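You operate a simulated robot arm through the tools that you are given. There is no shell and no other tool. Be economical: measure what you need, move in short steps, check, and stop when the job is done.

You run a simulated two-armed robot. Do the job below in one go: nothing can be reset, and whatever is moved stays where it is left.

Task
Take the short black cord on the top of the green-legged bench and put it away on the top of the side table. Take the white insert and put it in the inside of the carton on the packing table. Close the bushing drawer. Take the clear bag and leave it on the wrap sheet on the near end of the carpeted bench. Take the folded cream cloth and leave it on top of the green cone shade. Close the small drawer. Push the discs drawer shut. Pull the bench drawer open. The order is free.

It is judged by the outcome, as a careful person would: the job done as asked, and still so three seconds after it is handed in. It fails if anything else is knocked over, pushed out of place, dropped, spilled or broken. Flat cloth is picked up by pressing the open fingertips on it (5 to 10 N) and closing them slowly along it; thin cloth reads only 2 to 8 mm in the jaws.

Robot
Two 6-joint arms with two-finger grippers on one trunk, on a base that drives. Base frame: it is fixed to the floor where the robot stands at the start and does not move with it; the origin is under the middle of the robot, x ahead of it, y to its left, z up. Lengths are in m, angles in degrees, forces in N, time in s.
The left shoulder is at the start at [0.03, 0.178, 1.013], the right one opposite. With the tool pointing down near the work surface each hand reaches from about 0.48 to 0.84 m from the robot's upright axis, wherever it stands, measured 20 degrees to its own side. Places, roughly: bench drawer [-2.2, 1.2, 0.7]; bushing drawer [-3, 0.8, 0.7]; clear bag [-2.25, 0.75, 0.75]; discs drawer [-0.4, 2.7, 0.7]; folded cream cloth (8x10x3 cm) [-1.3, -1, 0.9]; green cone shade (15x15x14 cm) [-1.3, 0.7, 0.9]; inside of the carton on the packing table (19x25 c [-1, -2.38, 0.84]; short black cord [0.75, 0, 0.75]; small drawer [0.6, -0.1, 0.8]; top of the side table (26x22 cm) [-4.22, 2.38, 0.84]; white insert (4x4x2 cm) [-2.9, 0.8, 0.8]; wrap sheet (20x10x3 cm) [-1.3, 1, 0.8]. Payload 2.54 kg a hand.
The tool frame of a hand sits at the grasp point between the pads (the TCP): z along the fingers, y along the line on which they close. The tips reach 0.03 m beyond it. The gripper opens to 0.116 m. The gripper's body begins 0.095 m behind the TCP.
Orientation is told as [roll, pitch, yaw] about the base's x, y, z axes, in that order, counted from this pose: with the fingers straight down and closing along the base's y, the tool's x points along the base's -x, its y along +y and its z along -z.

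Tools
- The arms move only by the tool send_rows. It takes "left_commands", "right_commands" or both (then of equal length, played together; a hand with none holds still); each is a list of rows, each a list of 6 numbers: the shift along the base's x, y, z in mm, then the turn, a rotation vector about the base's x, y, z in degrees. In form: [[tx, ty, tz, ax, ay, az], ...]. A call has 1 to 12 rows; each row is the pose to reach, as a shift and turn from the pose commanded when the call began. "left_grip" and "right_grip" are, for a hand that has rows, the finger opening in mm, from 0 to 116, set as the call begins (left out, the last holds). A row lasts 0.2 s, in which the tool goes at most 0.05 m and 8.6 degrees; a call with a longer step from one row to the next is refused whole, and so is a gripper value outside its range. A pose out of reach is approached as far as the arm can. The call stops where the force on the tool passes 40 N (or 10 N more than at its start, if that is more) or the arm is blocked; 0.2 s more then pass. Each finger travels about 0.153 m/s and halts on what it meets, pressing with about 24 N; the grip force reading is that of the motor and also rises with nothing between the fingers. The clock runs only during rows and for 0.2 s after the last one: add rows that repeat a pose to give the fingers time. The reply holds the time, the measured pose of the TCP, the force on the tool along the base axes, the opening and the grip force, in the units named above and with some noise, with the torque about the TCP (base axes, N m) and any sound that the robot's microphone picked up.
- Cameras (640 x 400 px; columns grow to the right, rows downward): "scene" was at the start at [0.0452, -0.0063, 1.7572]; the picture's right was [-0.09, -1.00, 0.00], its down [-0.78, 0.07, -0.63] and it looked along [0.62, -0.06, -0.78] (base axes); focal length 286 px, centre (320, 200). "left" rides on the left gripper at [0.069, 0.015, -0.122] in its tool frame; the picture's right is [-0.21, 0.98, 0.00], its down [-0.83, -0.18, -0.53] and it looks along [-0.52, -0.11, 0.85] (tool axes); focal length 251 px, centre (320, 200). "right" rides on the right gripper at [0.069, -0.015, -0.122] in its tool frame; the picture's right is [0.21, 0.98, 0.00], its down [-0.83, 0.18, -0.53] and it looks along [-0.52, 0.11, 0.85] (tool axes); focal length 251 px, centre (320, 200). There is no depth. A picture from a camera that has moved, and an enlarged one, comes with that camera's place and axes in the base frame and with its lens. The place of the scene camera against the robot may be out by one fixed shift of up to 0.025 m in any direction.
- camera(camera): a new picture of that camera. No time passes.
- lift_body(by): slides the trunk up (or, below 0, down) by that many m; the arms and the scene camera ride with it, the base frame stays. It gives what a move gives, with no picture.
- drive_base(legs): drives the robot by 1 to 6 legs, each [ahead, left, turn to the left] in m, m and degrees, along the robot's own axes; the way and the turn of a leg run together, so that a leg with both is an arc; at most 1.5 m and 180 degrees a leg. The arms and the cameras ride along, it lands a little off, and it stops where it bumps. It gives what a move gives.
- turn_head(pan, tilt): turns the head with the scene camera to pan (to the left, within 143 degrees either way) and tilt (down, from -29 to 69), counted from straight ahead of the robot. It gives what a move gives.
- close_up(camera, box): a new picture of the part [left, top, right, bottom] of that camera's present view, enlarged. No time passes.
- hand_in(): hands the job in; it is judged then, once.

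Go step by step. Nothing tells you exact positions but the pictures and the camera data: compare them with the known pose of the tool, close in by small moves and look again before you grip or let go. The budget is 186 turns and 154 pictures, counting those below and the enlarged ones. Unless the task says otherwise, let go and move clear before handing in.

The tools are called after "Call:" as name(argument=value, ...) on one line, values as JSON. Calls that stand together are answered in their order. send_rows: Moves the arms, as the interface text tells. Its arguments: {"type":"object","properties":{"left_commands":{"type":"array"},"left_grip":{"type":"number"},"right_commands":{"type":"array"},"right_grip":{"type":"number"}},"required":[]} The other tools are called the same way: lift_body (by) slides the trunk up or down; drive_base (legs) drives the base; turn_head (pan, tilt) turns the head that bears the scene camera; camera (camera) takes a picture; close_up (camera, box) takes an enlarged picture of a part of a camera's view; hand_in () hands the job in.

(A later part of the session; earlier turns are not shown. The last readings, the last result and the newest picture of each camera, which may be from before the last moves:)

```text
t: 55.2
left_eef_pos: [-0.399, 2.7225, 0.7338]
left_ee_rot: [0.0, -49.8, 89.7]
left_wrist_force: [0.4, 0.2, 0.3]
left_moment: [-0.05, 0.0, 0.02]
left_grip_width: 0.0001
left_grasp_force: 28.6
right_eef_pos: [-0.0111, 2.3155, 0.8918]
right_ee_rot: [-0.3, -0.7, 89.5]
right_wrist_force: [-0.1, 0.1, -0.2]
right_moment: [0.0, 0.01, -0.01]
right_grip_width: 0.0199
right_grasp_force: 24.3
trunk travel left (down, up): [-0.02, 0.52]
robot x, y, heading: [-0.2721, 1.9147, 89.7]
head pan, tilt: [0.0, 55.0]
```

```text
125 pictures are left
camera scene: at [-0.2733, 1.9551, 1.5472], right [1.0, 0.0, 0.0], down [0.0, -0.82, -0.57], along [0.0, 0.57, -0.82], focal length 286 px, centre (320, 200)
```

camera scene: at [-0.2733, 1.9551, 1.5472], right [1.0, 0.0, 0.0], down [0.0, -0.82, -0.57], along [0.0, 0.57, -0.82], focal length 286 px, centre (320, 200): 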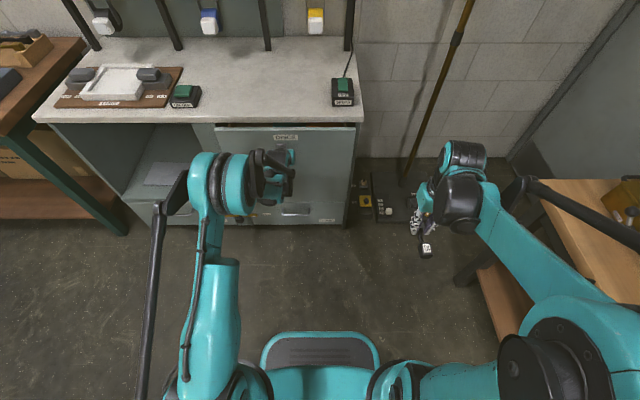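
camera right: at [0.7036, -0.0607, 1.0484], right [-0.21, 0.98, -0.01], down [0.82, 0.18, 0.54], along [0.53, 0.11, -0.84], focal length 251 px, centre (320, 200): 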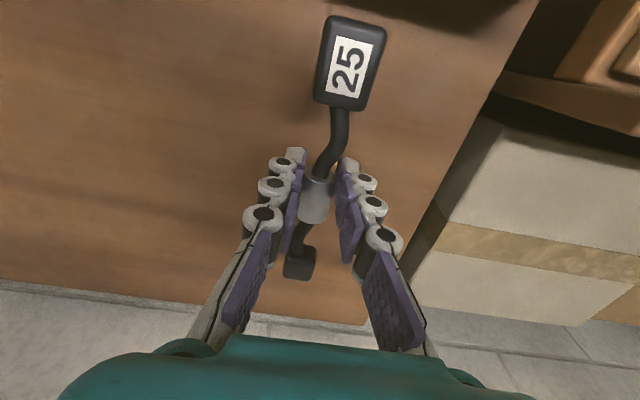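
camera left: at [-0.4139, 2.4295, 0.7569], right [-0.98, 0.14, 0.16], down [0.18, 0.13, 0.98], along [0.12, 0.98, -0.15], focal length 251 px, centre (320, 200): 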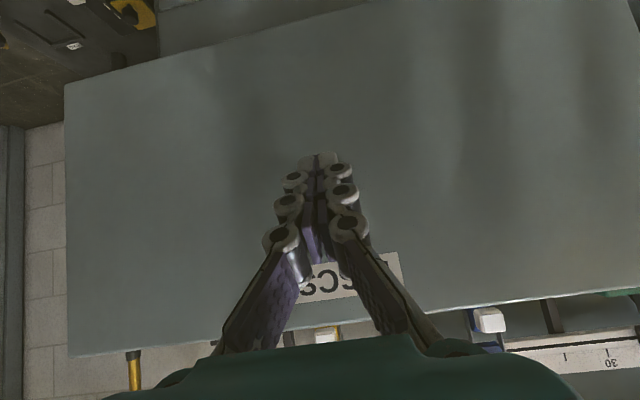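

Call:
send_rows(left_commands=[[0, 15, 0, 0, 0, 0], [0, 25, 0, 0, 0, 0], [0, 35, 0, 0, 0, 0], [0, 45, 0, 0, 0, 0], [0, 55, 0, 0, 0, 0], [0, 65, 0, 0, 0, 0]])

Call:
close_up(camera="scene", box=[180, 90, 380, 240])

```text
t: 56.3
left_eef_pos: [-0.3983, 2.7608, 0.731]
left_ee_rot: [0.2, -49.3, 89.6]
left_wrist_force: [-0.6, -16.8, 7.7]
left_moment: [0.05, 0.03, 0.01]
left_grip_width: 0.006
left_grasp_force: 28.1
right_eef_pos: [-0.0108, 2.3124, 0.8924]
right_ee_rot: [-0.2, -0.8, 89.6]
right_wrist_force: [-0.1, -0.5, -0.3]
right_moment: [0.01, 0.02, 0.01]
right_grip_width: 0.0201
right_grasp_force: 23.6
trunk travel left (down, up): [-0.02, 0.52]
robot x, y, heading: [-0.2712, 1.9084, 90.0]
head pan, tilt: [0.0, 55.0]
stopped in row 5 (left hand): the force on the tool passed its limit at 53 N (the readings are from after the stop); the commanded pose is now the measured one
```

```text
2.67 times, centred on (280, 165) of scene
camera zoom: at [-0.2728, 1.9511, 1.5475], right [1.0, 0.0, 0.0], down [0.0, -0.82, -0.58], along [0.0, 0.58, -0.82], focal length 761 px, centre (427, 293)
```

zoom: 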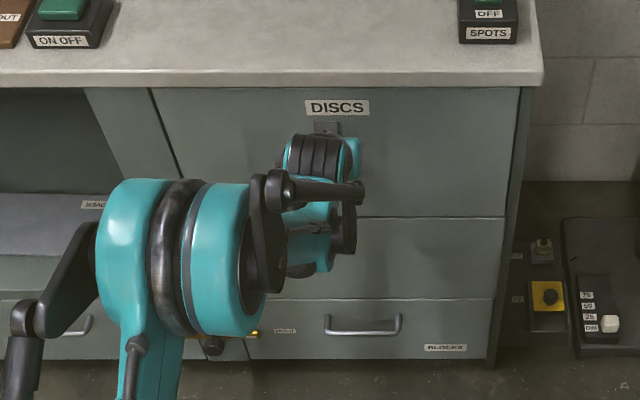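

The discs drawer is shut against its stop. I'll back off, raise the trunk, and fold the left arm back.

Call:
drive_base(legs=[[-0.25, 0, 0]])

Call:
lift_body(by=0.205)

Call:
send_rows(left_commands=[[0, -10, 20, -6, 0, 0], [0, -40, 40, -12, 0, 0], [0, -75, 60, -18, 0, 0], [0, -110, 75, -24, 0, 0], [0, -145, 90, -30, 0, 0], [0, -180, 105, -36, 0, 0], [0, -220, 120, -42, 0, 0], [0, -260, 130, -48, 0, 0], [0, -300, 135, -50, 0, 0], [0, -335, 135, -50, 0, 0]], left_grip=60)

```text
t: 58.1
left_eef_pos: [-0.4017, 2.5129, 0.7305]
left_ee_rot: [0.1, -49.3, 90.0]
left_wrist_force: [-1.1, -0.1, 0.4]
left_moment: [-0.01, 0.01, -0.02]
left_grip_width: 0.0
left_grasp_force: 29.4
right_eef_pos: [-0.0131, 2.0685, 0.8919]
right_ee_rot: [-0.2, -0.8, 89.8]
right_wrist_force: [0.6, 0.5, 0.0]
right_moment: [0.04, 0.04, -0.01]
right_grip_width: 0.0202
right_grasp_force: 24.0
trunk travel left (down, up): [-0.02, 0.52]
robot x, y, heading: [-0.2732, 1.6636, 90.0]
head pan, tilt: [0.0, 55.0]
```

```text
t: 60.3
left_eef_pos: [-0.402, 2.5149, 0.9337]
left_ee_rot: [0.1, -49.2, 90.1]
left_wrist_force: [-0.6, -0.1, -0.3]
left_moment: [-0.01, 0.02, -0.01]
left_grip_width: 0.0
left_grasp_force: 28.4
right_eef_pos: [-0.0135, 2.0695, 1.0966]
right_ee_rot: [-0.3, -0.7, 89.8]
right_wrist_force: [-0.3, -0.3, -0.1]
right_moment: [-0.02, 0.02, 0.03]
right_grip_width: 0.0201
right_grasp_force: 23.9
trunk travel left (down, up): [-0.225, 0.315]
robot x, y, heading: [-0.2746, 1.6647, 90.0]
head pan, tilt: [0.0, 55.0]
```

```text
t: 62.5
left_eef_pos: [-0.4023, 2.1776, 1.0679]
left_ee_rot: [0.1, 0.9, 90.0]
left_wrist_force: [0.1, -0.5, -0.1]
left_moment: [0.0, -0.01, 0.01]
left_grip_width: 0.0603
left_grasp_force: 0.1
right_eef_pos: [-0.0131, 2.0681, 1.097]
right_ee_rot: [-0.4, -0.8, 89.7]
right_wrist_force: [-0.1, -0.9, -0.4]
right_moment: [0.03, -0.01, 0.0]
right_grip_width: 0.0202
right_grasp_force: 23.8
trunk travel left (down, up): [-0.225, 0.315]
robot x, y, heading: [-0.269, 1.6593, 90.3]
head pan, tilt: [0.0, 55.0]
```

Next I drive to the aisle on the +y side of the carpeted bench and look at it.

Call:
drive_base(legs=[[0.42, 0, 0], [0, 0, 90], [1.1, 0, 0]])

Call:
turn_head(pan=70, tilt=35)

Call:
camera(camera="scene")

Call:
turn_head(pan=0, tilt=25)

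Call:
camera(camera="scene")

```text
t: 74.1
left_eef_pos: [-1.8752, 1.9416, 1.0675]
left_ee_rot: [0.2, 0.8, -179.4]
left_wrist_force: [0.2, -1.1, -0.3]
left_moment: [-0.01, -0.02, -0.01]
left_grip_width: 0.0598
left_grasp_force: 0.0
right_eef_pos: [-1.7688, 2.3309, 1.096]
right_ee_rot: [-0.4, -0.6, -179.6]
right_wrist_force: [0.2, -0.2, -0.6]
right_moment: [-0.01, -0.01, 0.0]
right_grip_width: 0.0201
right_grasp_force: 24.0
trunk travel left (down, up): [-0.225, 0.315]
robot x, y, heading: [-1.3627, 2.0747, -179.0]
head pan, tilt: [0.0, 55.0]
```

```text
t: 75.5
left_eef_pos: [-1.8743, 1.9421, 1.0675]
left_ee_rot: [0.1, 0.8, -179.4]
left_wrist_force: [0.8, 0.2, 0.0]
left_moment: [-0.03, 0.0, -0.02]
left_grip_width: 0.06
left_grasp_force: 0.0
right_eef_pos: [-1.7684, 2.3308, 1.0963]
right_ee_rot: [-0.3, -0.8, -179.7]
right_wrist_force: [0.0, 0.1, 0.2]
right_moment: [-0.03, -0.03, 0.01]
right_grip_width: 0.02
right_grasp_force: 24.4
trunk travel left (down, up): [-0.225, 0.315]
robot x, y, heading: [-1.3646, 2.0794, -179.2]
head pan, tilt: [70.0, 35.0]
```

```text
123 pictures are left
camera scene: at [-1.3611, 1.9937, 1.7805], right [-0.94, 0.33, 0.0], down [0.19, 0.54, -0.82], along [-0.27, -0.77, -0.57], focal length 286 px, centre (320, 200)
```

scene: 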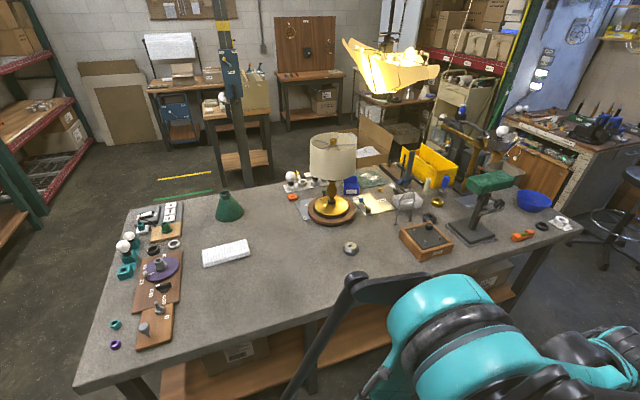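

```text
t: 76.9
left_eef_pos: [-1.8754, 1.9408, 1.0668]
left_ee_rot: [0.1, 0.7, -179.4]
left_wrist_force: [-0.1, -1.3, 0.1]
left_moment: [0.01, -0.01, -0.01]
left_grip_width: 0.0601
left_grasp_force: 0.0
right_eef_pos: [-1.7683, 2.3309, 1.0967]
right_ee_rot: [-0.3, -0.7, -179.7]
right_wrist_force: [0.1, -0.6, -0.7]
right_moment: [0.01, 0.0, -0.03]
right_grip_width: 0.02
right_grasp_force: 23.9
trunk travel left (down, up): [-0.225, 0.315]
robot x, y, heading: [-1.3572, 2.0747, -179.4]
head pan, tilt: [0.0, 25.0]
```

```text
122 pictures are left
camera scene: at [-1.424, 2.0757, 1.7962], right [-0.01, 1.0, 0.0], down [0.42, 0.01, -0.91], along [-0.91, -0.01, -0.42], focal length 286 px, centre (320, 200)
```

scene: 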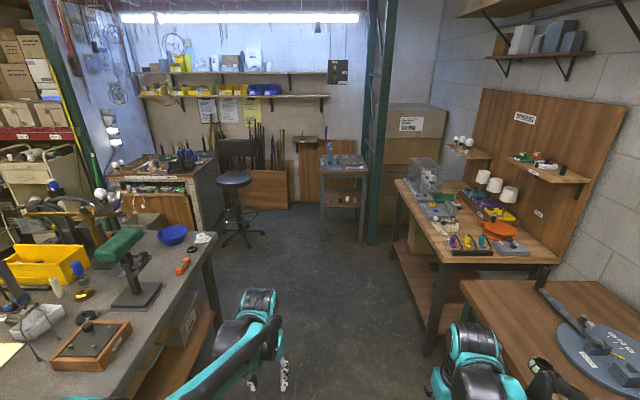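

The side table is straight ahead at the far end. I'll drive toward it to put the cord down first, with the tabletop checked from nearer.

Call:
drive_base(legs=[[1.2, 0.0, 0], [0.8, 0, -1]])

Call:
turn_head(pan=0, tilt=45)

Call:
camera(camera="scene")

Call:
camera(camera="right")

```text
t: 87.0
left_eef_pos: [-3.8933, 1.9132, 1.0677]
left_ee_rot: [0.1, 0.8, -179.6]
left_wrist_force: [0.1, 0.2, 0.0]
left_moment: [0.0, 0.0, -0.03]
left_grip_width: 0.0599
left_grasp_force: 0.1
right_eef_pos: [-3.7854, 2.3025, 1.0965]
right_ee_rot: [-0.3, -0.7, -179.9]
right_wrist_force: [-0.3, 0.4, -0.3]
right_moment: [0.0, -0.03, 0.02]
right_grip_width: 0.0201
right_grasp_force: 23.7
trunk travel left (down, up): [-0.225, 0.315]
robot x, y, heading: [-3.377, 2.0457, -179.7]
head pan, tilt: [0.0, 25.0]
```

```text
t: 87.8
left_eef_pos: [-3.8946, 1.9132, 1.0675]
left_ee_rot: [0.1, 0.7, -179.6]
left_wrist_force: [-0.1, 0.8, -0.2]
left_moment: [0.02, -0.04, 0.01]
left_grip_width: 0.0599
left_grasp_force: 0.1
right_eef_pos: [-3.7847, 2.302, 1.0972]
right_ee_rot: [-0.3, -0.6, -179.9]
right_wrist_force: [0.4, 0.3, 0.3]
right_moment: [-0.01, 0.01, -0.02]
right_grip_width: 0.0199
right_grasp_force: 24.4
trunk travel left (down, up): [-0.225, 0.315]
robot x, y, heading: [-3.3804, 2.0426, -179.4]
head pan, tilt: [0.0, 45.0]
```

```text
121 pictures are left
camera scene: at [-3.4312, 2.0456, 1.7657], right [-0.01, 1.0, 0.0], down [0.71, 0.01, -0.71], along [-0.71, -0.01, -0.71], focal length 286 px, centre (320, 200)
```

scene: 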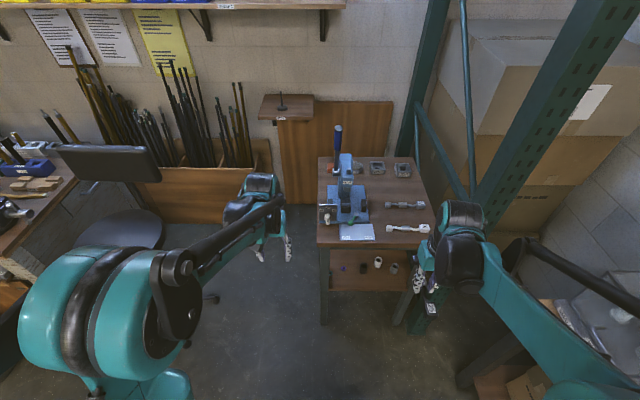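

```text
120 pictures are left
camera right: at [-3.7148, 2.3179, 1.2179], right [0.22, -0.98, -0.01], down [-0.82, -0.19, 0.54], along [-0.53, -0.11, -0.84], focal length 251 px, centre (320, 200)
```

right: 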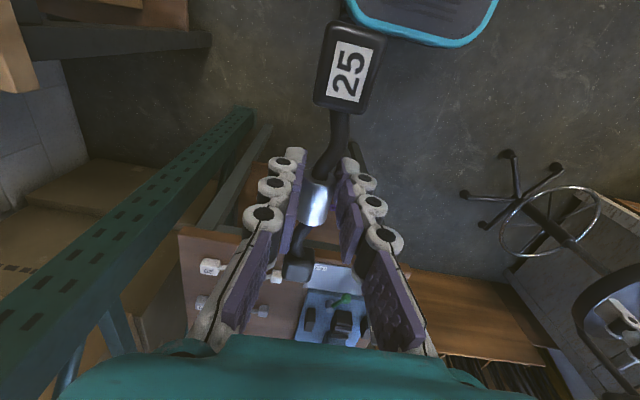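

Call:
close_up(camera="scene", box=[300, 120, 460, 260])

```text
2.86 times, centred on (380, 190) of scene
camera zoom: at [-3.4312, 2.0456, 1.7657], right [-0.01, 1.0, 0.0], down [0.71, 0.01, -0.71], along [-0.71, -0.01, -0.71], focal length 816 px, centre (149, 229)
```

zoom: 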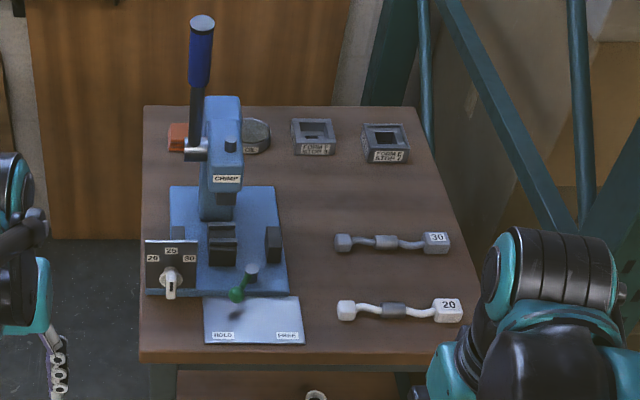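

The table has two other cords (20 and 30) lying along y, with a free gap between them around (-4.26, 2.39). I'll yaw the cord 90° and drive nearer.

Call:
send_rows(right_commands=[[0, 0, 0, 0, 0, 8], [0, 5, 0, 0, 0, 16], [0, 10, 0, 0, 0, 24], [0, 15, 0, 0, 0, 32], [0, 20, 0, 0, 0, 40], [0, 25, 0, 0, 0, 48], [0, 30, 0, 0, 0, 56], [0, 35, 0, 0, 0, 64], [0, 40, 0, 0, 0, 72], [0, 45, 0, 0, 0, 80], [0, 50, 0, 0, 0, 88], [0, 50, 0, 0, 0, 90]])

Call:
drive_base(legs=[[0.22, 0, 0]])

Call:
camera(camera="right")

Call:
camera(camera="scene")

```text
t: 90.4
left_eef_pos: [-3.8942, 1.9129, 1.0673]
left_ee_rot: [0.1, 0.8, -179.6]
left_wrist_force: [-0.4, -0.5, -0.8]
left_moment: [0.01, 0.03, -0.02]
left_grip_width: 0.0597
left_grasp_force: 0.0
right_eef_pos: [-3.7855, 2.351, 1.0977]
right_ee_rot: [-0.3, -0.8, -89.7]
right_wrist_force: [1.2, 0.6, -0.3]
right_moment: [0.0, 0.0, 0.01]
right_grip_width: 0.0202
right_grasp_force: 23.7
trunk travel left (down, up): [-0.225, 0.315]
robot x, y, heading: [-3.378, 2.0425, -179.4]
head pan, tilt: [0.0, 45.0]
```

```text
t: 92.1
left_eef_pos: [-4.1178, 1.9111, 1.0665]
left_ee_rot: [0.1, 0.7, -179.6]
left_wrist_force: [0.0, 1.2, -0.2]
left_moment: [0.0, -0.01, -0.02]
left_grip_width: 0.0599
left_grasp_force: 0.0
right_eef_pos: [-4.0106, 2.3499, 1.0978]
right_ee_rot: [-0.3, -0.9, -89.9]
right_wrist_force: [0.1, -0.7, -0.7]
right_moment: [-0.02, -0.03, 0.0]
right_grip_width: 0.0202
right_grasp_force: 23.7
trunk travel left (down, up): [-0.225, 0.315]
robot x, y, heading: [-3.6029, 2.0449, -179.5]
head pan, tilt: [0.0, 45.0]
```

```text
118 pictures are left
camera right: at [-4.0254, 2.4212, 1.2178], right [0.98, 0.22, -0.01], down [0.19, -0.82, 0.54], along [0.11, -0.53, -0.84], focal length 251 px, centre (320, 200)
```

right: 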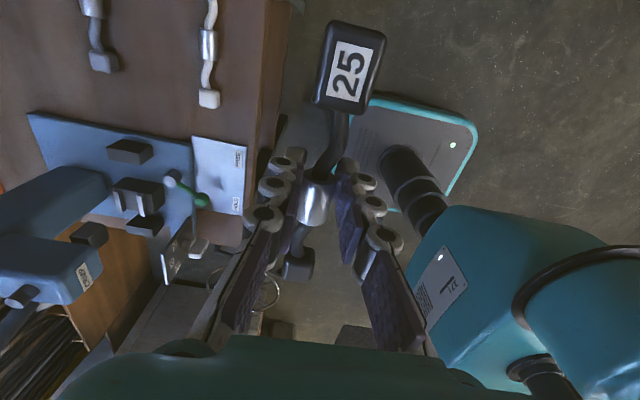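

```text
117 pictures are left
camera scene: at [-3.6567, 2.0439, 1.7656], right [-0.01, 1.0, 0.0], down [0.71, 0.01, -0.71], along [-0.71, -0.01, -0.71], focal length 286 px, centre (320, 200)
```

scene: 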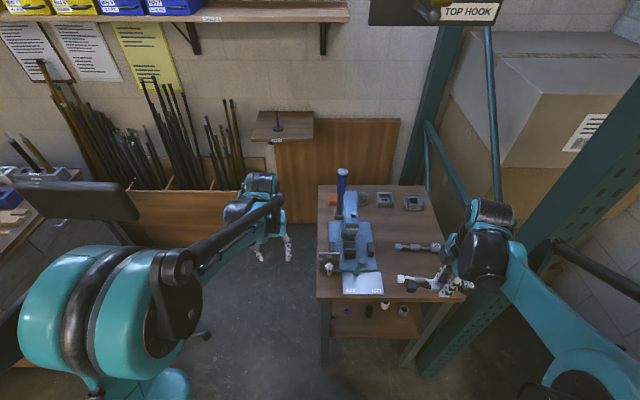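

The neighbours sit at x -4.166 and -4.303, so the slot centre is x -4.235. I'll move above it and descend.

Call:
send_rows(right_commands=[[-45, 7, 0, 0, 0, 0], [-90, 14, 0, 0, 0, 0], [-135, 21, 0, 0, 0, 0], [-180, 28, 0, 0, 0, 0], [-225, 35, 0, 0, 0, 0], [-225, 35, -45, 0, 0, 0], [-225, 35, -90, 0, 0, 0], [-225, 35, -130, 0, 0, 0], [-225, 35, -160, 0, 0, 0], [-225, 35, -180, 0, 0, 0]])

Call:
camera(camera="right")

Call:
close_up(camera="scene", box=[310, 170, 520, 310])

```text
t: 94.3
left_eef_pos: [-4.1178, 1.911, 1.0673]
left_ee_rot: [0.1, 0.7, -179.6]
left_wrist_force: [-0.7, -0.2, 0.4]
left_moment: [-0.02, -0.01, 0.01]
left_grip_width: 0.06
left_grasp_force: 0.2
right_eef_pos: [-4.2357, 2.3843, 0.9162]
right_ee_rot: [-0.3, -0.7, -89.9]
right_wrist_force: [0.2, 0.2, -0.4]
right_moment: [0.0, 0.0, 0.0]
right_grip_width: 0.0199
right_grasp_force: 24.2
trunk travel left (down, up): [-0.225, 0.315]
robot x, y, heading: [-3.6019, 2.0396, -179.3]
head pan, tilt: [0.0, 45.0]
```

```text
116 pictures are left
camera right: at [-4.2503, 2.4557, 1.0363], right [0.98, 0.22, -0.01], down [0.19, -0.82, 0.54], along [0.11, -0.53, -0.84], focal length 251 px, centre (320, 200)
```

right: 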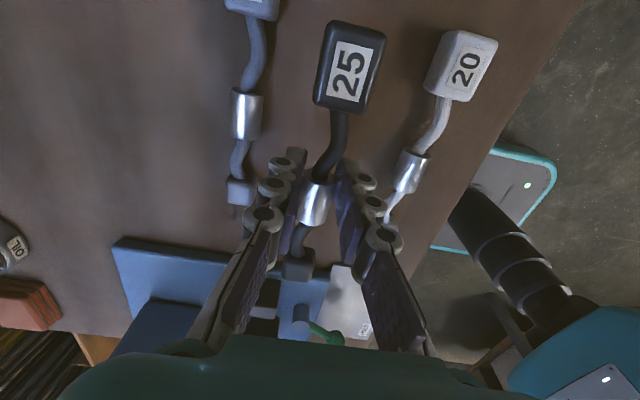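

```text
2.86 times, centred on (415, 240) of scene
camera zoom: at [-3.6558, 2.0441, 1.7657], right [-0.01, 1.0, 0.0], down [0.71, 0.01, -0.71], along [-0.71, -0.01, -0.71], focal length 816 px, centre (49, 86)
```

zoom: 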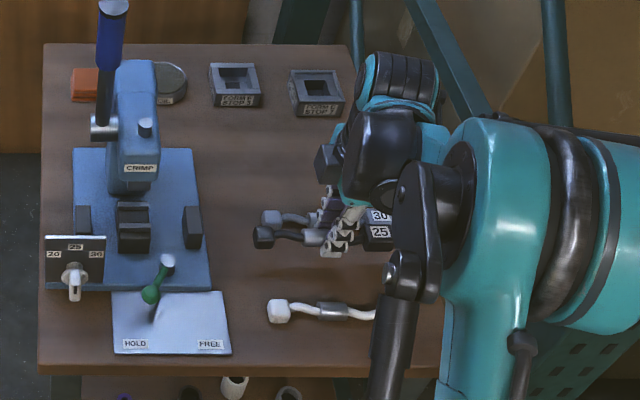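

Call:
send_rows(right_commands=[[8, 0, -15, 0, 0, 0], [8, 0, -30, 0, 0, 0], [8, 0, -38, 0, 0, 0], [8, 0, -46, 0, 0, 0], [8, 0, -54, 0, 0, 0], [8, 0, -60, 0, 0, 0], [8, 0, -66, 0, 0, 0]])

Call:
close_up(camera="right", box=[200, 0, 520, 300])

```text
t: 95.5
left_eef_pos: [-4.1172, 1.9106, 1.0689]
left_ee_rot: [0.1, 0.7, -179.6]
left_wrist_force: [-0.3, -0.4, 0.1]
left_moment: [-0.01, -0.01, 0.0]
left_grip_width: 0.0601
left_grasp_force: 0.2
right_eef_pos: [-4.2268, 2.3827, 0.8704]
right_ee_rot: [-0.4, -0.8, -89.9]
right_wrist_force: [3.7, -2.3, 23.6]
right_moment: [0.13, -0.46, -0.05]
right_grip_width: 0.0201
right_grasp_force: 23.0
trunk travel left (down, up): [-0.225, 0.315]
robot x, y, heading: [-3.6001, 2.0417, -179.5]
head pan, tilt: [0.0, 45.0]
stopped in row 6 (right hand): the force on the tool passed its limit at 50 N (the readings are from after the stop); the commanded pose is now the measured one
```

```text
1.33 times, centred on (360, 150) of right
camera zoom: at [-4.2413, 2.4551, 0.9907], right [0.98, 0.22, -0.01], down [0.19, -0.82, 0.54], along [0.11, -0.53, -0.84], focal length 335 px, centre (267, 267)
```

zoom: 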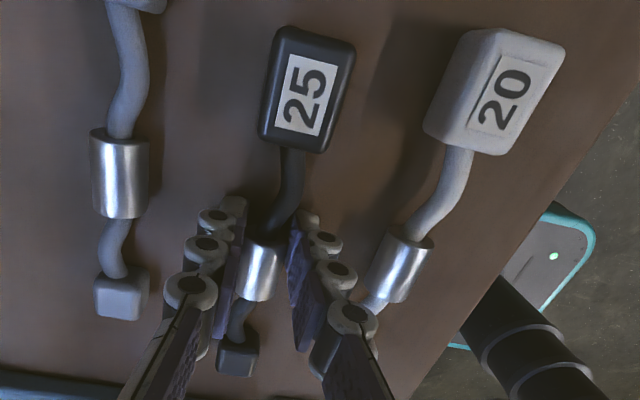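

On the table. I'll ease up 1 mm, open just enough, and rise straight up.

Call:
send_rows(right_commands=[[0, 0, 1, 0, 0, 0], [0, 0, 1, 0, 0, 0], [0, 0, 1, 0, 0, 0], [0, 0, 15, 0, 0, 0], [0, 0, 50, 0, 0, 0], [0, 0, 95, 0, 0, 0], [0, 0, 140, 0, 0, 0]], right_grip=36)

Call:
camera(camera="right")

```text
t: 97.1
left_eef_pos: [-4.1162, 1.9105, 1.067]
left_ee_rot: [0.0, 0.5, -179.6]
left_wrist_force: [0.4, -0.2, -0.1]
left_moment: [0.0, 0.05, -0.01]
left_grip_width: 0.0599
left_grasp_force: 0.0
right_eef_pos: [-4.2275, 2.383, 1.0076]
right_ee_rot: [-0.6, -0.7, -89.9]
right_wrist_force: [0.2, -0.2, -0.7]
right_moment: [0.01, 0.05, 0.01]
right_grip_width: 0.0361
right_grasp_force: 0.0
trunk travel left (down, up): [-0.225, 0.315]
robot x, y, heading: [-3.6053, 2.0441, -179.9]
head pan, tilt: [0.0, 45.0]
```

```text
113 pictures are left
camera right: at [-4.2431, 2.4554, 1.1289], right [0.98, 0.22, -0.01], down [0.19, -0.82, 0.54], along [0.11, -0.53, -0.84], focal length 251 px, centre (320, 200)
```

right: 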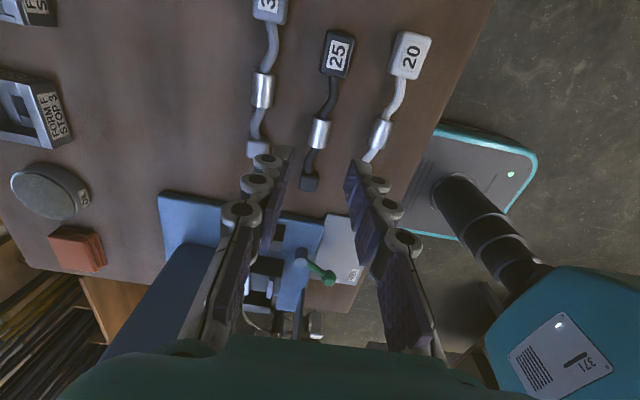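

The cord lies in the free gap. Retract the right hand, then look for the bushing drawer and insert.

Call:
send_rows(right_commands=[[0, 0, 45, 0, 0, -2], [20, 0, 85, 0, 0, -10], [40, -10, 90, 0, 0, -18], [60, -16, 90, 0, 0, -26], [80, -22, 90, 0, 0, -34], [100, -28, 90, 0, 0, -42], [120, -34, 90, 0, 0, -50], [140, -40, 90, 0, 0, -58], [160, -46, 90, 0, 0, -66], [180, -52, 90, 0, 0, -74], [200, -58, 90, 0, 0, -82], [220, -64, 90, 0, 0, -90]], right_grip=60)

Call:
drive_base(legs=[[-0.25, 0, 0]])

Call:
turn_head(pan=100, tilt=30)

Call:
camera(camera="scene")

```text
t: 99.7
left_eef_pos: [-4.1171, 1.9108, 1.0668]
left_ee_rot: [0.1, 0.6, -179.6]
left_wrist_force: [-0.4, 1.1, -0.1]
left_moment: [0.03, 0.0, 0.03]
left_grip_width: 0.0602
left_grasp_force: 0.0
right_eef_pos: [-4.0063, 2.319, 1.0949]
right_ee_rot: [-0.5, -0.7, 180.0]
right_wrist_force: [0.1, 0.1, 0.5]
right_moment: [0.0, 0.05, -0.01]
right_grip_width: 0.0598
right_grasp_force: 0.1
trunk travel left (down, up): [-0.225, 0.315]
robot x, y, heading: [-3.6048, 2.044, -179.4]
head pan, tilt: [0.0, 45.0]
```

```text
t: 101.5
left_eef_pos: [-3.8672, 1.9114, 1.068]
left_ee_rot: [0.1, 0.7, -179.5]
left_wrist_force: [-0.2, -0.3, -0.1]
left_moment: [-0.01, 0.04, -0.01]
left_grip_width: 0.06
left_grasp_force: 0.0
right_eef_pos: [-3.7585, 2.3218, 1.0973]
right_ee_rot: [-0.5, -0.7, -179.6]
right_wrist_force: [-0.1, 0.0, -0.3]
right_moment: [-0.05, 0.0, -0.01]
right_grip_width: 0.06
right_grasp_force: 0.1
trunk travel left (down, up): [-0.225, 0.315]
robot x, y, heading: [-3.3567, 2.0472, -179.3]
head pan, tilt: [0.0, 45.0]
```

```text
t: 103.3
left_eef_pos: [-3.8674, 1.9103, 1.0671]
left_ee_rot: [0.1, 0.9, -179.4]
left_wrist_force: [-0.2, -0.2, -0.7]
left_moment: [-0.01, 0.02, -0.04]
left_grip_width: 0.06
left_grasp_force: 0.1
right_eef_pos: [-3.759, 2.3197, 1.0966]
right_ee_rot: [-0.5, -0.7, -179.7]
right_wrist_force: [-0.2, 0.8, 0.0]
right_moment: [-0.02, 0.01, -0.03]
right_grip_width: 0.0601
right_grasp_force: 0.1
trunk travel left (down, up): [-0.225, 0.315]
robot x, y, heading: [-3.3516, 2.0474, -179.1]
head pan, tilt: [100.0, 30.0]
```

```text
112 pictures are left
camera scene: at [-3.3072, 1.9583, 1.7883], right [-0.98, -0.18, 0.0], down [-0.09, 0.49, -0.87], along [0.16, -0.85, -0.5], focal length 286 px, centre (320, 200)
```

scene: 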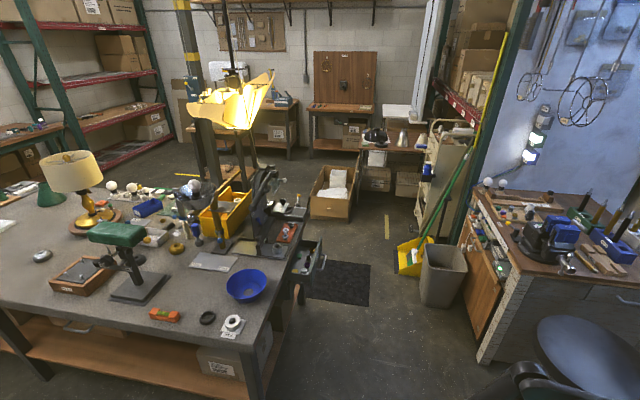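

Call:
close_up(camera="scene", box=[180, 180, 380, 350])

Call:
close_up(camera="scene", box=[20, 150, 240, 350])

```text
2.35 times, centred on (280, 265) of scene
camera zoom: at [-3.3072, 1.9583, 1.7883], right [-0.98, -0.18, 0.0], down [-0.09, 0.49, -0.87], along [0.16, -0.85, -0.5], focal length 672 px, centre (414, 47)
```

zoom: 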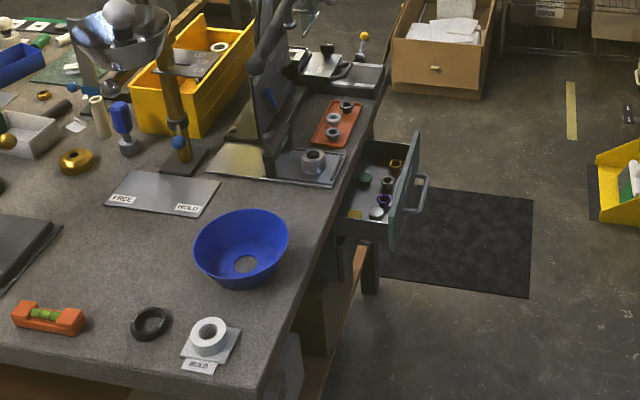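

```text
2.00 times, centred on (130, 250) of scene
camera zoom: at [-3.3072, 1.9583, 1.7883], right [-0.98, -0.18, 0.0], down [-0.09, 0.49, -0.87], along [0.16, -0.85, -0.5], focal length 571 px, centre (700, 100)
```

zoom: 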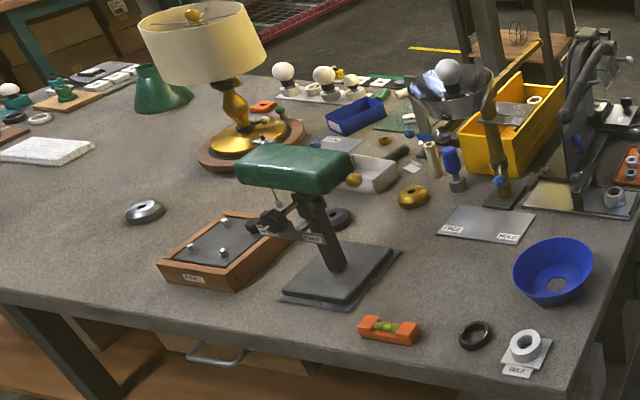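

The bushing drawer is open at the bench's far (-x) end, facing -x, and a ring-like insert sits near (-2.87, 0.85). I'll turn to face -y and come up beside that end.

Call:
drive_base(legs=[[0, 0, 90], [0.6, -0.03, 0]])

Call:
turn_head(pan=20, tilt=50)

Call:
camera(camera="scene")

Call:
close_up(camera="scene", box=[200, 80, 400, 230])

```text
t: 110.5
left_eef_pos: [-3.277, 0.9281, 1.0664]
left_ee_rot: [0.1, 0.7, -91.3]
left_wrist_force: [0.2, -0.3, 0.1]
left_moment: [-0.02, 0.01, 0.02]
left_grip_width: 0.0598
left_grasp_force: 0.0
right_eef_pos: [-3.6831, 1.0497, 1.0957]
right_ee_rot: [-0.5, -0.7, -91.6]
right_wrist_force: [-0.6, 0.0, -0.3]
right_moment: [0.03, -0.01, 0.0]
right_grip_width: 0.0599
right_grasp_force: 0.0
trunk travel left (down, up): [-0.225, 0.315]
robot x, y, heading: [-3.3957, 1.4468, -91.2]
head pan, tilt: [100.0, 30.0]
```

```text
t: 112.0
left_eef_pos: [-3.2779, 0.9295, 1.0675]
left_ee_rot: [0.1, 0.8, -91.3]
left_wrist_force: [0.3, 0.6, -0.4]
left_moment: [-0.01, -0.01, 0.01]
left_grip_width: 0.0599
left_grasp_force: 0.1
right_eef_pos: [-3.6816, 1.0501, 1.0963]
right_ee_rot: [-0.5, -0.7, -91.6]
right_wrist_force: [-0.4, 0.6, -0.4]
right_moment: [0.0, 0.0, 0.0]
right_grip_width: 0.0601
right_grasp_force: 0.1
trunk travel left (down, up): [-0.225, 0.315]
robot x, y, heading: [-3.392, 1.4464, -91.0]
head pan, tilt: [20.0, 50.0]
```

```text
109 pictures are left
camera scene: at [-3.3703, 1.4039, 1.7588], right [-0.95, -0.32, 0.0], down [-0.25, 0.73, -0.64], along [0.21, -0.61, -0.77], focal length 286 px, centre (320, 200)
```

scene: 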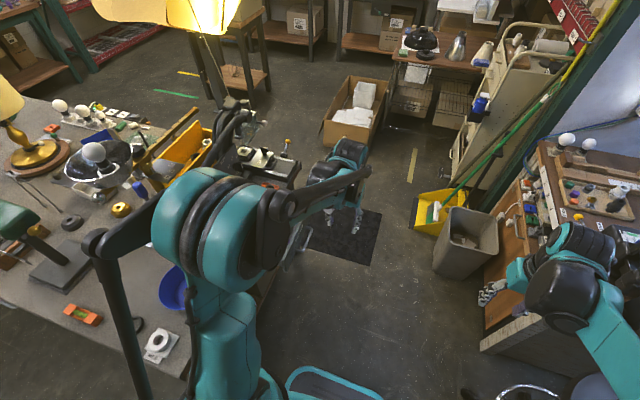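

```text
2.67 times, centred on (300, 155) of scene
camera zoom: at [-3.3703, 1.4039, 1.7588], right [-0.95, -0.32, 0.0], down [-0.25, 0.73, -0.64], along [0.21, -0.61, -0.77], focal length 761 px, centre (373, 320)
```

zoom: 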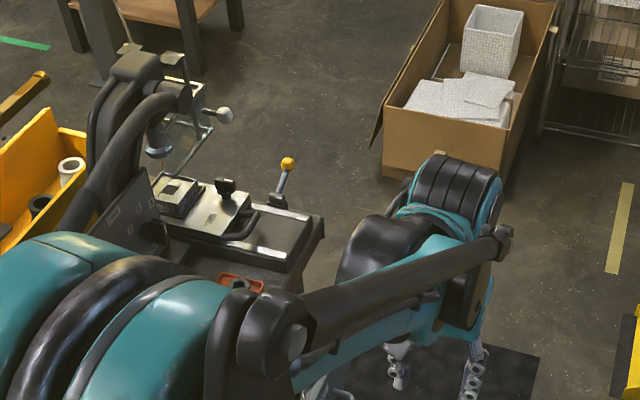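

The left arm blocks the view, so I use the left wrist camera.

Call:
camera(camera="left")

Call:
camera(camera="right")

```text
107 pictures are left
camera left: at [-3.2614, 0.9964, 1.19], right [0.97, -0.24, 0.0], down [-0.2, -0.83, 0.52], along [-0.12, -0.51, -0.85], focal length 251 px, centre (320, 200)
```

left: 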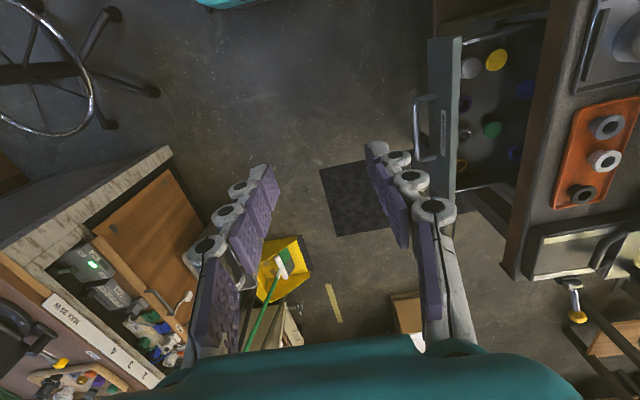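

```text
106 pictures are left
camera right: at [-3.6951, 1.1217, 1.2176], right [0.98, 0.19, -0.01], down [0.16, -0.82, 0.54], along [0.09, -0.53, -0.84], focal length 251 px, centre (320, 200)
```

right: 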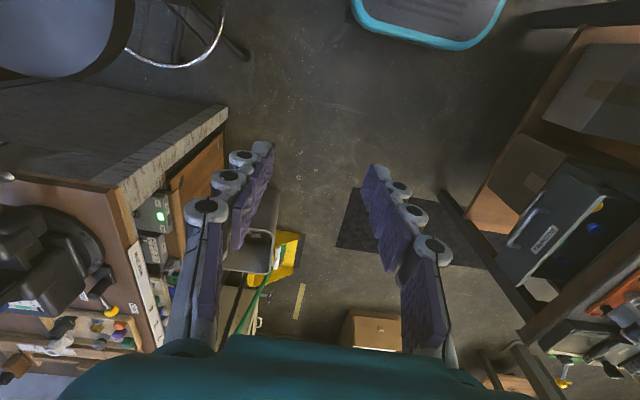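

The handle triangulates to about (-3.103, 0.816, 0.687). I'll yaw the left hand 90°, lower the trunk, and come down on the handle's -x side.

Call:
send_rows(left_commands=[[9, -10, 0, 0, 0, 8], [18, -20, 0, 0, 0, 16], [27, -30, 0, 0, 0, 24], [36, -40, 0, 0, 0, 32], [45, -50, 0, 0, 0, 40], [54, -60, 0, 0, 0, 48], [63, -70, 0, 0, 0, 56], [72, -80, 0, 0, 0, 64], [81, -90, 0, 0, 0, 72], [90, -100, 0, 0, 0, 80], [97, -110, 0, 0, 0, 88], [97, -113, 0, 0, 0, 91]], left_grip=0)

Call:
lift_body(by=-0.12)

Call:
camera(camera="left")

```text
t: 114.6
left_eef_pos: [-3.1805, 0.8154, 1.0674]
left_ee_rot: [0.1, 0.8, -0.3]
left_wrist_force: [0.5, -0.2, 0.1]
left_moment: [0.0, 0.02, 0.01]
left_grip_width: 0.0001
left_grasp_force: 23.8
right_eef_pos: [-3.6823, 1.0498, 1.0957]
right_ee_rot: [-0.5, -0.7, -91.6]
right_wrist_force: [0.4, 0.7, 0.4]
right_moment: [0.02, 0.01, 0.02]
right_grip_width: 0.0602
right_grasp_force: 0.0
trunk travel left (down, up): [-0.225, 0.315]
robot x, y, heading: [-3.3961, 1.445, -90.9]
head pan, tilt: [20.0, 50.0]
```

```text
t: 116.1
left_eef_pos: [-3.1811, 0.8144, 0.9477]
left_ee_rot: [0.1, 0.8, -0.3]
left_wrist_force: [-0.4, -0.3, -0.9]
left_moment: [-0.03, -0.01, -0.01]
left_grip_width: 0.0003
left_grasp_force: 24.2
right_eef_pos: [-3.6826, 1.0498, 0.9769]
right_ee_rot: [-0.4, -0.7, -91.7]
right_wrist_force: [0.8, 0.1, -0.5]
right_moment: [0.03, -0.06, 0.02]
right_grip_width: 0.06
right_grasp_force: 0.0
trunk travel left (down, up): [-0.105, 0.435]
robot x, y, heading: [-3.3935, 1.4458, -91.2]
head pan, tilt: [20.0, 50.0]
```

```text
105 pictures are left
camera left: at [-3.2484, 0.8319, 1.0695], right [0.22, 0.98, 0.0], down [0.83, -0.19, 0.52], along [0.51, -0.12, -0.85], focal length 251 px, centre (320, 200)
```

left: 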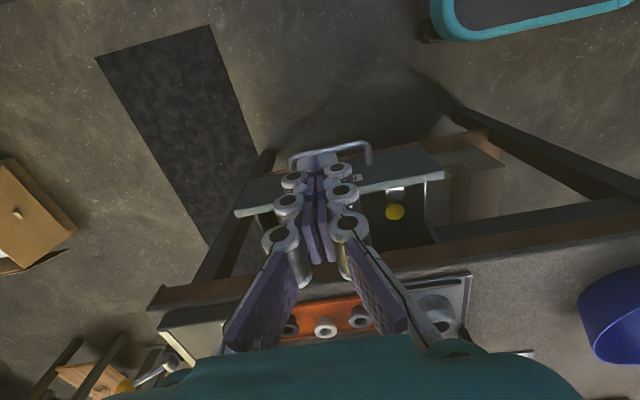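

Call:
send_rows(left_commands=[[0, 0, -45, 0, 0, 0], [0, 0, -90, 0, 0, 0], [0, 0, -135, 0, 0, 0], [0, 0, -180, 0, 0, 0], [0, 0, -220, 0, 0, 0], [0, 0, -255, 0, 0, 0]])

Call:
camera(camera="left")

```text
t: 117.5
left_eef_pos: [-3.1803, 0.8155, 0.6926]
left_ee_rot: [0.2, 0.8, -0.4]
left_wrist_force: [0.1, 0.4, -0.2]
left_moment: [0.01, 0.01, 0.0]
left_grip_width: 0.0001
left_grasp_force: 24.3
right_eef_pos: [-3.683, 1.0502, 0.9763]
right_ee_rot: [-0.5, -0.8, -91.6]
right_wrist_force: [0.3, 0.0, 0.0]
right_moment: [0.0, 0.01, 0.0]
right_grip_width: 0.0602
right_grasp_force: 0.1
trunk travel left (down, up): [-0.105, 0.435]
robot x, y, heading: [-3.3954, 1.4478, -91.2]
head pan, tilt: [20.0, 50.0]
```

```text
104 pictures are left
camera left: at [-3.2484, 0.8318, 0.8151], right [0.22, 0.98, 0.0], down [0.83, -0.19, 0.52], along [0.51, -0.11, -0.85], focal length 251 px, centre (320, 200)
```

left: 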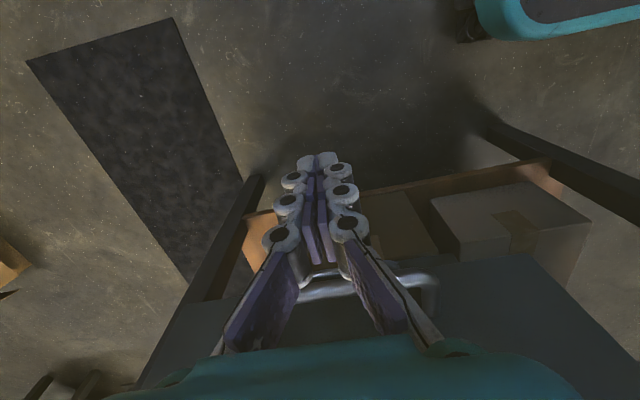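

Call:
send_rows(left_commands=[[25, 0, 0, 0, 0, 0], [50, 0, 0, 0, 0, 0], [70, 0, 0, 0, 0, 0], [90, 0, 0, 0, 0, 0], [110, 0, 0, 0, 0, 0], [130, 0, 0, 0, 0, 0], [150, 0, 0, 0, 0, 0], [165, 0, 0, 0, 0, 0]])

Call:
camera(camera="left")

Call:
camera(camera="right")

```text
t: 119.3
left_eef_pos: [-3.0157, 0.8155, 0.6919]
left_ee_rot: [0.2, 0.9, -0.4]
left_wrist_force: [-2.4, 2.2, 0.2]
left_moment: [-0.23, -0.25, 0.11]
left_grip_width: 0.0
left_grasp_force: 28.3
right_eef_pos: [-3.6829, 1.0493, 0.9771]
right_ee_rot: [-0.5, -0.6, -91.6]
right_wrist_force: [-0.1, -0.2, 0.5]
right_moment: [0.05, -0.01, 0.03]
right_grip_width: 0.0602
right_grasp_force: 0.1
trunk travel left (down, up): [-0.105, 0.435]
robot x, y, heading: [-3.3914, 1.4448, -91.1]
head pan, tilt: [20.0, 50.0]
```

```text
103 pictures are left
camera left: at [-3.083, 0.8324, 0.8146], right [0.22, 0.98, 0.0], down [0.83, -0.19, 0.52], along [0.51, -0.12, -0.85], focal length 251 px, centre (320, 200)
```

left: 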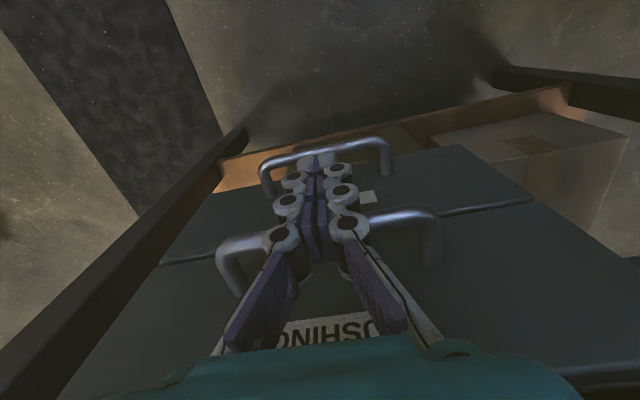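

```text
102 pictures are left
camera right: at [-3.6953, 1.1219, 1.0976], right [0.98, 0.19, -0.01], down [0.16, -0.82, 0.54], along [0.09, -0.53, -0.84], focal length 251 px, centre (320, 200)
```

right: 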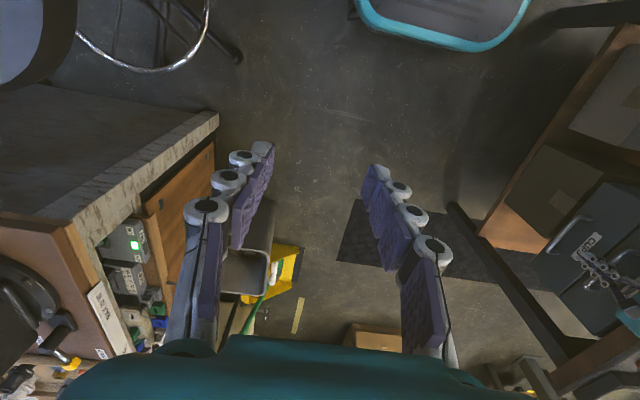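

Call:
send_rows(left_commands=[[8, 0, 0, 0, 0, 0], [16, 0, 0, 0, 0, 0], [24, 0, 0, 0, 0, 0], [32, 0, 0, 0, 0, 0], [40, 0, 0, 0, 0, 0], [48, 0, 0, 0, 0, 0]])

Call:
camera(camera="left")

```text
t: 119.7
left_eef_pos: [-3.0167, 0.8169, 0.6917]
left_ee_rot: [0.1, 1.1, -0.6]
left_wrist_force: [-9.3, 0.8, 3.3]
left_moment: [-0.12, -1.46, 0.18]
left_grip_width: 0.0
left_grasp_force: 28.8
right_eef_pos: [-3.6839, 1.0527, 0.9757]
right_ee_rot: [-0.4, -0.7, -91.6]
right_wrist_force: [0.5, -0.6, -1.2]
right_moment: [-0.01, 0.02, -0.03]
right_grip_width: 0.0601
right_grasp_force: 0.2
trunk travel left (down, up): [-0.105, 0.435]
robot x, y, heading: [-3.3942, 1.4484, -91.3]
head pan, tilt: [20.0, 50.0]
stopped in row 2 (left hand): the force on the tool passed its limit at 48 N (the readings are from after the stop); the commanded pose is now the measured one
```

```text
101 pictures are left
camera left: at [-3.0831, 0.8328, 0.8153], right [0.22, 0.97, 0.0], down [0.83, -0.19, 0.52], along [0.5, -0.12, -0.86], focal length 251 px, centre (320, 200)
```

left: 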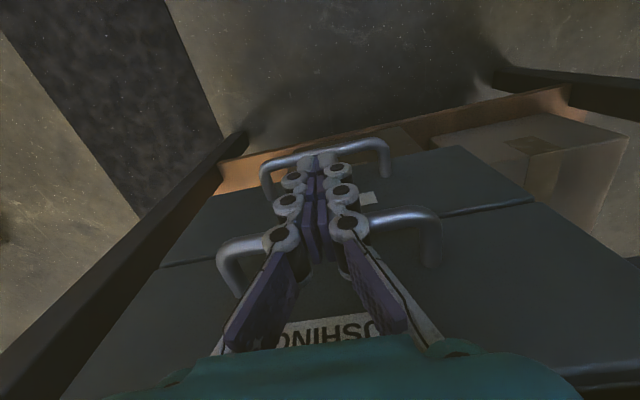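

The stop torque suggests the wrist touched the bench edge rather than the drawer stop. I'll back off and inspect the gap.

Call:
send_rows(left_commands=[[-40, 0, 0, 0, 0, 0], [-80, 0, 0, 0, 0, 0], [-110, 0, 30, 0, 0, 0], [-110, 0, 75, 0, 0, 0], [-110, 0, 120, 0, 0, 0]])

Call:
camera(camera="left")

Call:
close_up(camera="right", box=[440, 150, 640, 400])

```text
t: 120.9
left_eef_pos: [-3.1262, 0.8166, 0.8139]
left_ee_rot: [0.1, 1.2, -0.5]
left_wrist_force: [-0.5, -0.3, 0.2]
left_moment: [-0.02, 0.01, 0.0]
left_grip_width: 0.0
left_grasp_force: 28.4
right_eef_pos: [-3.6837, 1.0515, 0.9772]
right_ee_rot: [-0.5, -0.7, -91.6]
right_wrist_force: [0.3, 0.7, 0.7]
right_moment: [-0.04, 0.01, 0.01]
right_grip_width: 0.0599
right_grasp_force: 0.1
trunk travel left (down, up): [-0.105, 0.435]
robot x, y, heading: [-3.396, 1.4483, -91.0]
head pan, tilt: [20.0, 50.0]
```

```text
100 pictures are left
camera left: at [-3.1926, 0.8329, 0.9365], right [0.22, 0.97, 0.0], down [0.83, -0.19, 0.52], along [0.5, -0.12, -0.86], focal length 251 px, centre (320, 200)
```

left: 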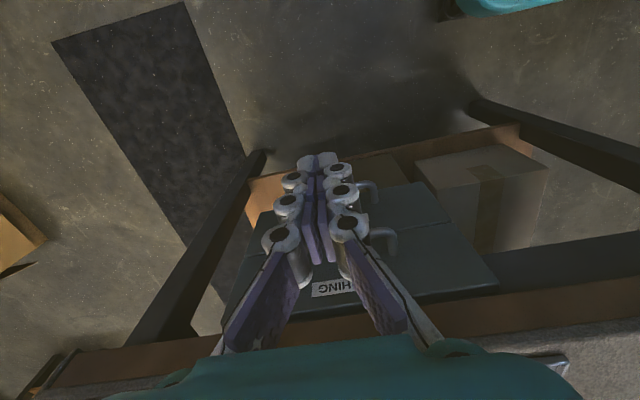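

```text
1.60 times, centred on (540, 275) of right
camera zoom: at [-3.6963, 1.1231, 1.0978], right [0.98, 0.19, -0.01], down [0.16, -0.82, 0.54], along [0.09, -0.54, -0.84], focal length 402 px, centre (-32, 80)
```

zoom: 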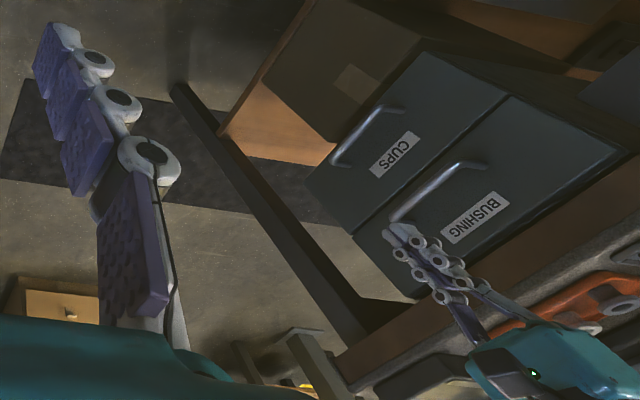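

Call:
close_up(camera="left", box=[360, 160, 520, 320])

Call:
close_up(camera="right", box=[540, 160, 640, 280])

```text
2.50 times, centred on (440, 240) of left
camera zoom: at [-3.1926, 0.8329, 0.9365], right [0.22, 0.97, 0.0], down [0.83, -0.19, 0.52], along [0.5, -0.12, -0.86], focal length 629 px, centre (20, 100)
```

zoom: 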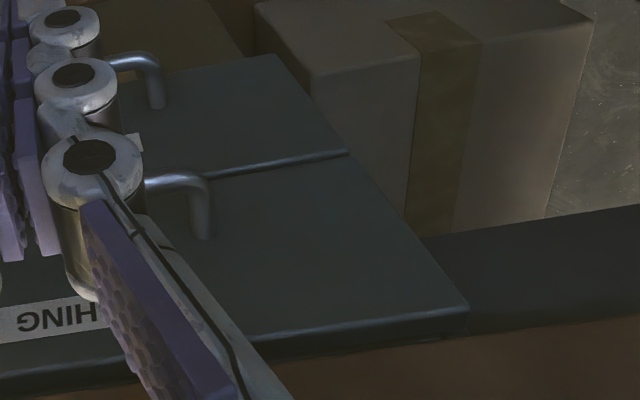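

```text
3.33 times, centred on (590, 220) of right
camera zoom: at [-3.6963, 1.1231, 1.0978], right [0.98, 0.19, -0.01], down [0.16, -0.82, 0.54], along [0.09, -0.54, -0.84], focal length 838 px, centre (-580, 133)
```

zoom: 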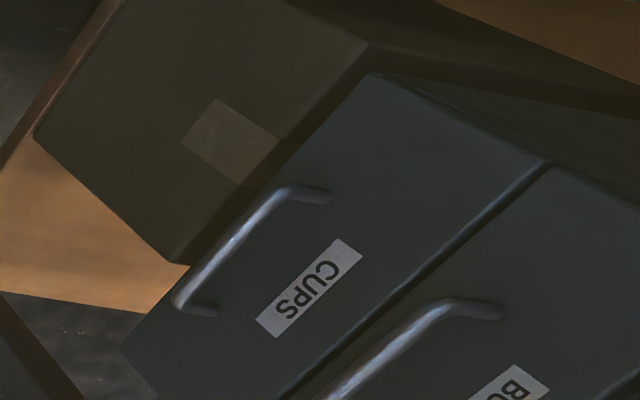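

The panels look flush, but I'll make one confirming push with fingers tilted so the wrist stays clear of the bench edge.

Call:
send_rows(left_commands=[[0, 0, 0, 0, -8, 0], [0, 0, 0, 0, -16, 0], [0, 0, -40, 0, -24, 0], [0, 0, -80, 0, -25, 0], [0, 0, -112, 0, -25, 0], [40, 0, -112, 0, -25, 0], [80, 0, -112, 0, -25, 0], [95, 0, -112, 0, -25, 0], [105, 0, -112, 0, -25, 0], [115, 0, -112, 0, -25, 0], [125, 0, -112, 0, -25, 0], [135, 0, -112, 0, -25, 0]])

Call:
camera(camera="left")

```text
t: 123.3
left_eef_pos: [-3.0103, 0.8156, 0.697]
left_ee_rot: [0.7, -23.2, -1.0]
left_wrist_force: [-8.6, -1.4, 1.4]
left_moment: [0.13, -0.04, 0.02]
left_grip_width: 0.0059
left_grasp_force: 28.8
right_eef_pos: [-3.6855, 1.0519, 0.9771]
right_ee_rot: [-0.5, -0.6, -91.7]
right_wrist_force: [-0.1, 0.2, 0.4]
right_moment: [0.0, 0.04, 0.01]
right_grip_width: 0.0597
right_grasp_force: 0.1
trunk travel left (down, up): [-0.105, 0.435]
robot x, y, heading: [-3.3939, 1.4453, -91.3]
head pan, tilt: [20.0, 50.0]
stopped in row 11 (left hand): the force on the tool passed its limit at 49 N (the readings are from after the stop); the commanded pose is now the measured one
```

```text
96 pictures are left
camera left: at [-3.123, 0.8324, 0.7829], right [0.21, 0.97, 0.09], down [0.55, -0.2, 0.81], along [0.81, -0.12, -0.57], focal length 251 px, centre (320, 200)
```

left: 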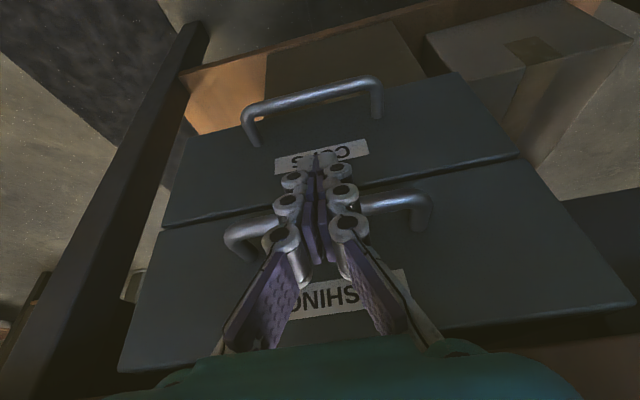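

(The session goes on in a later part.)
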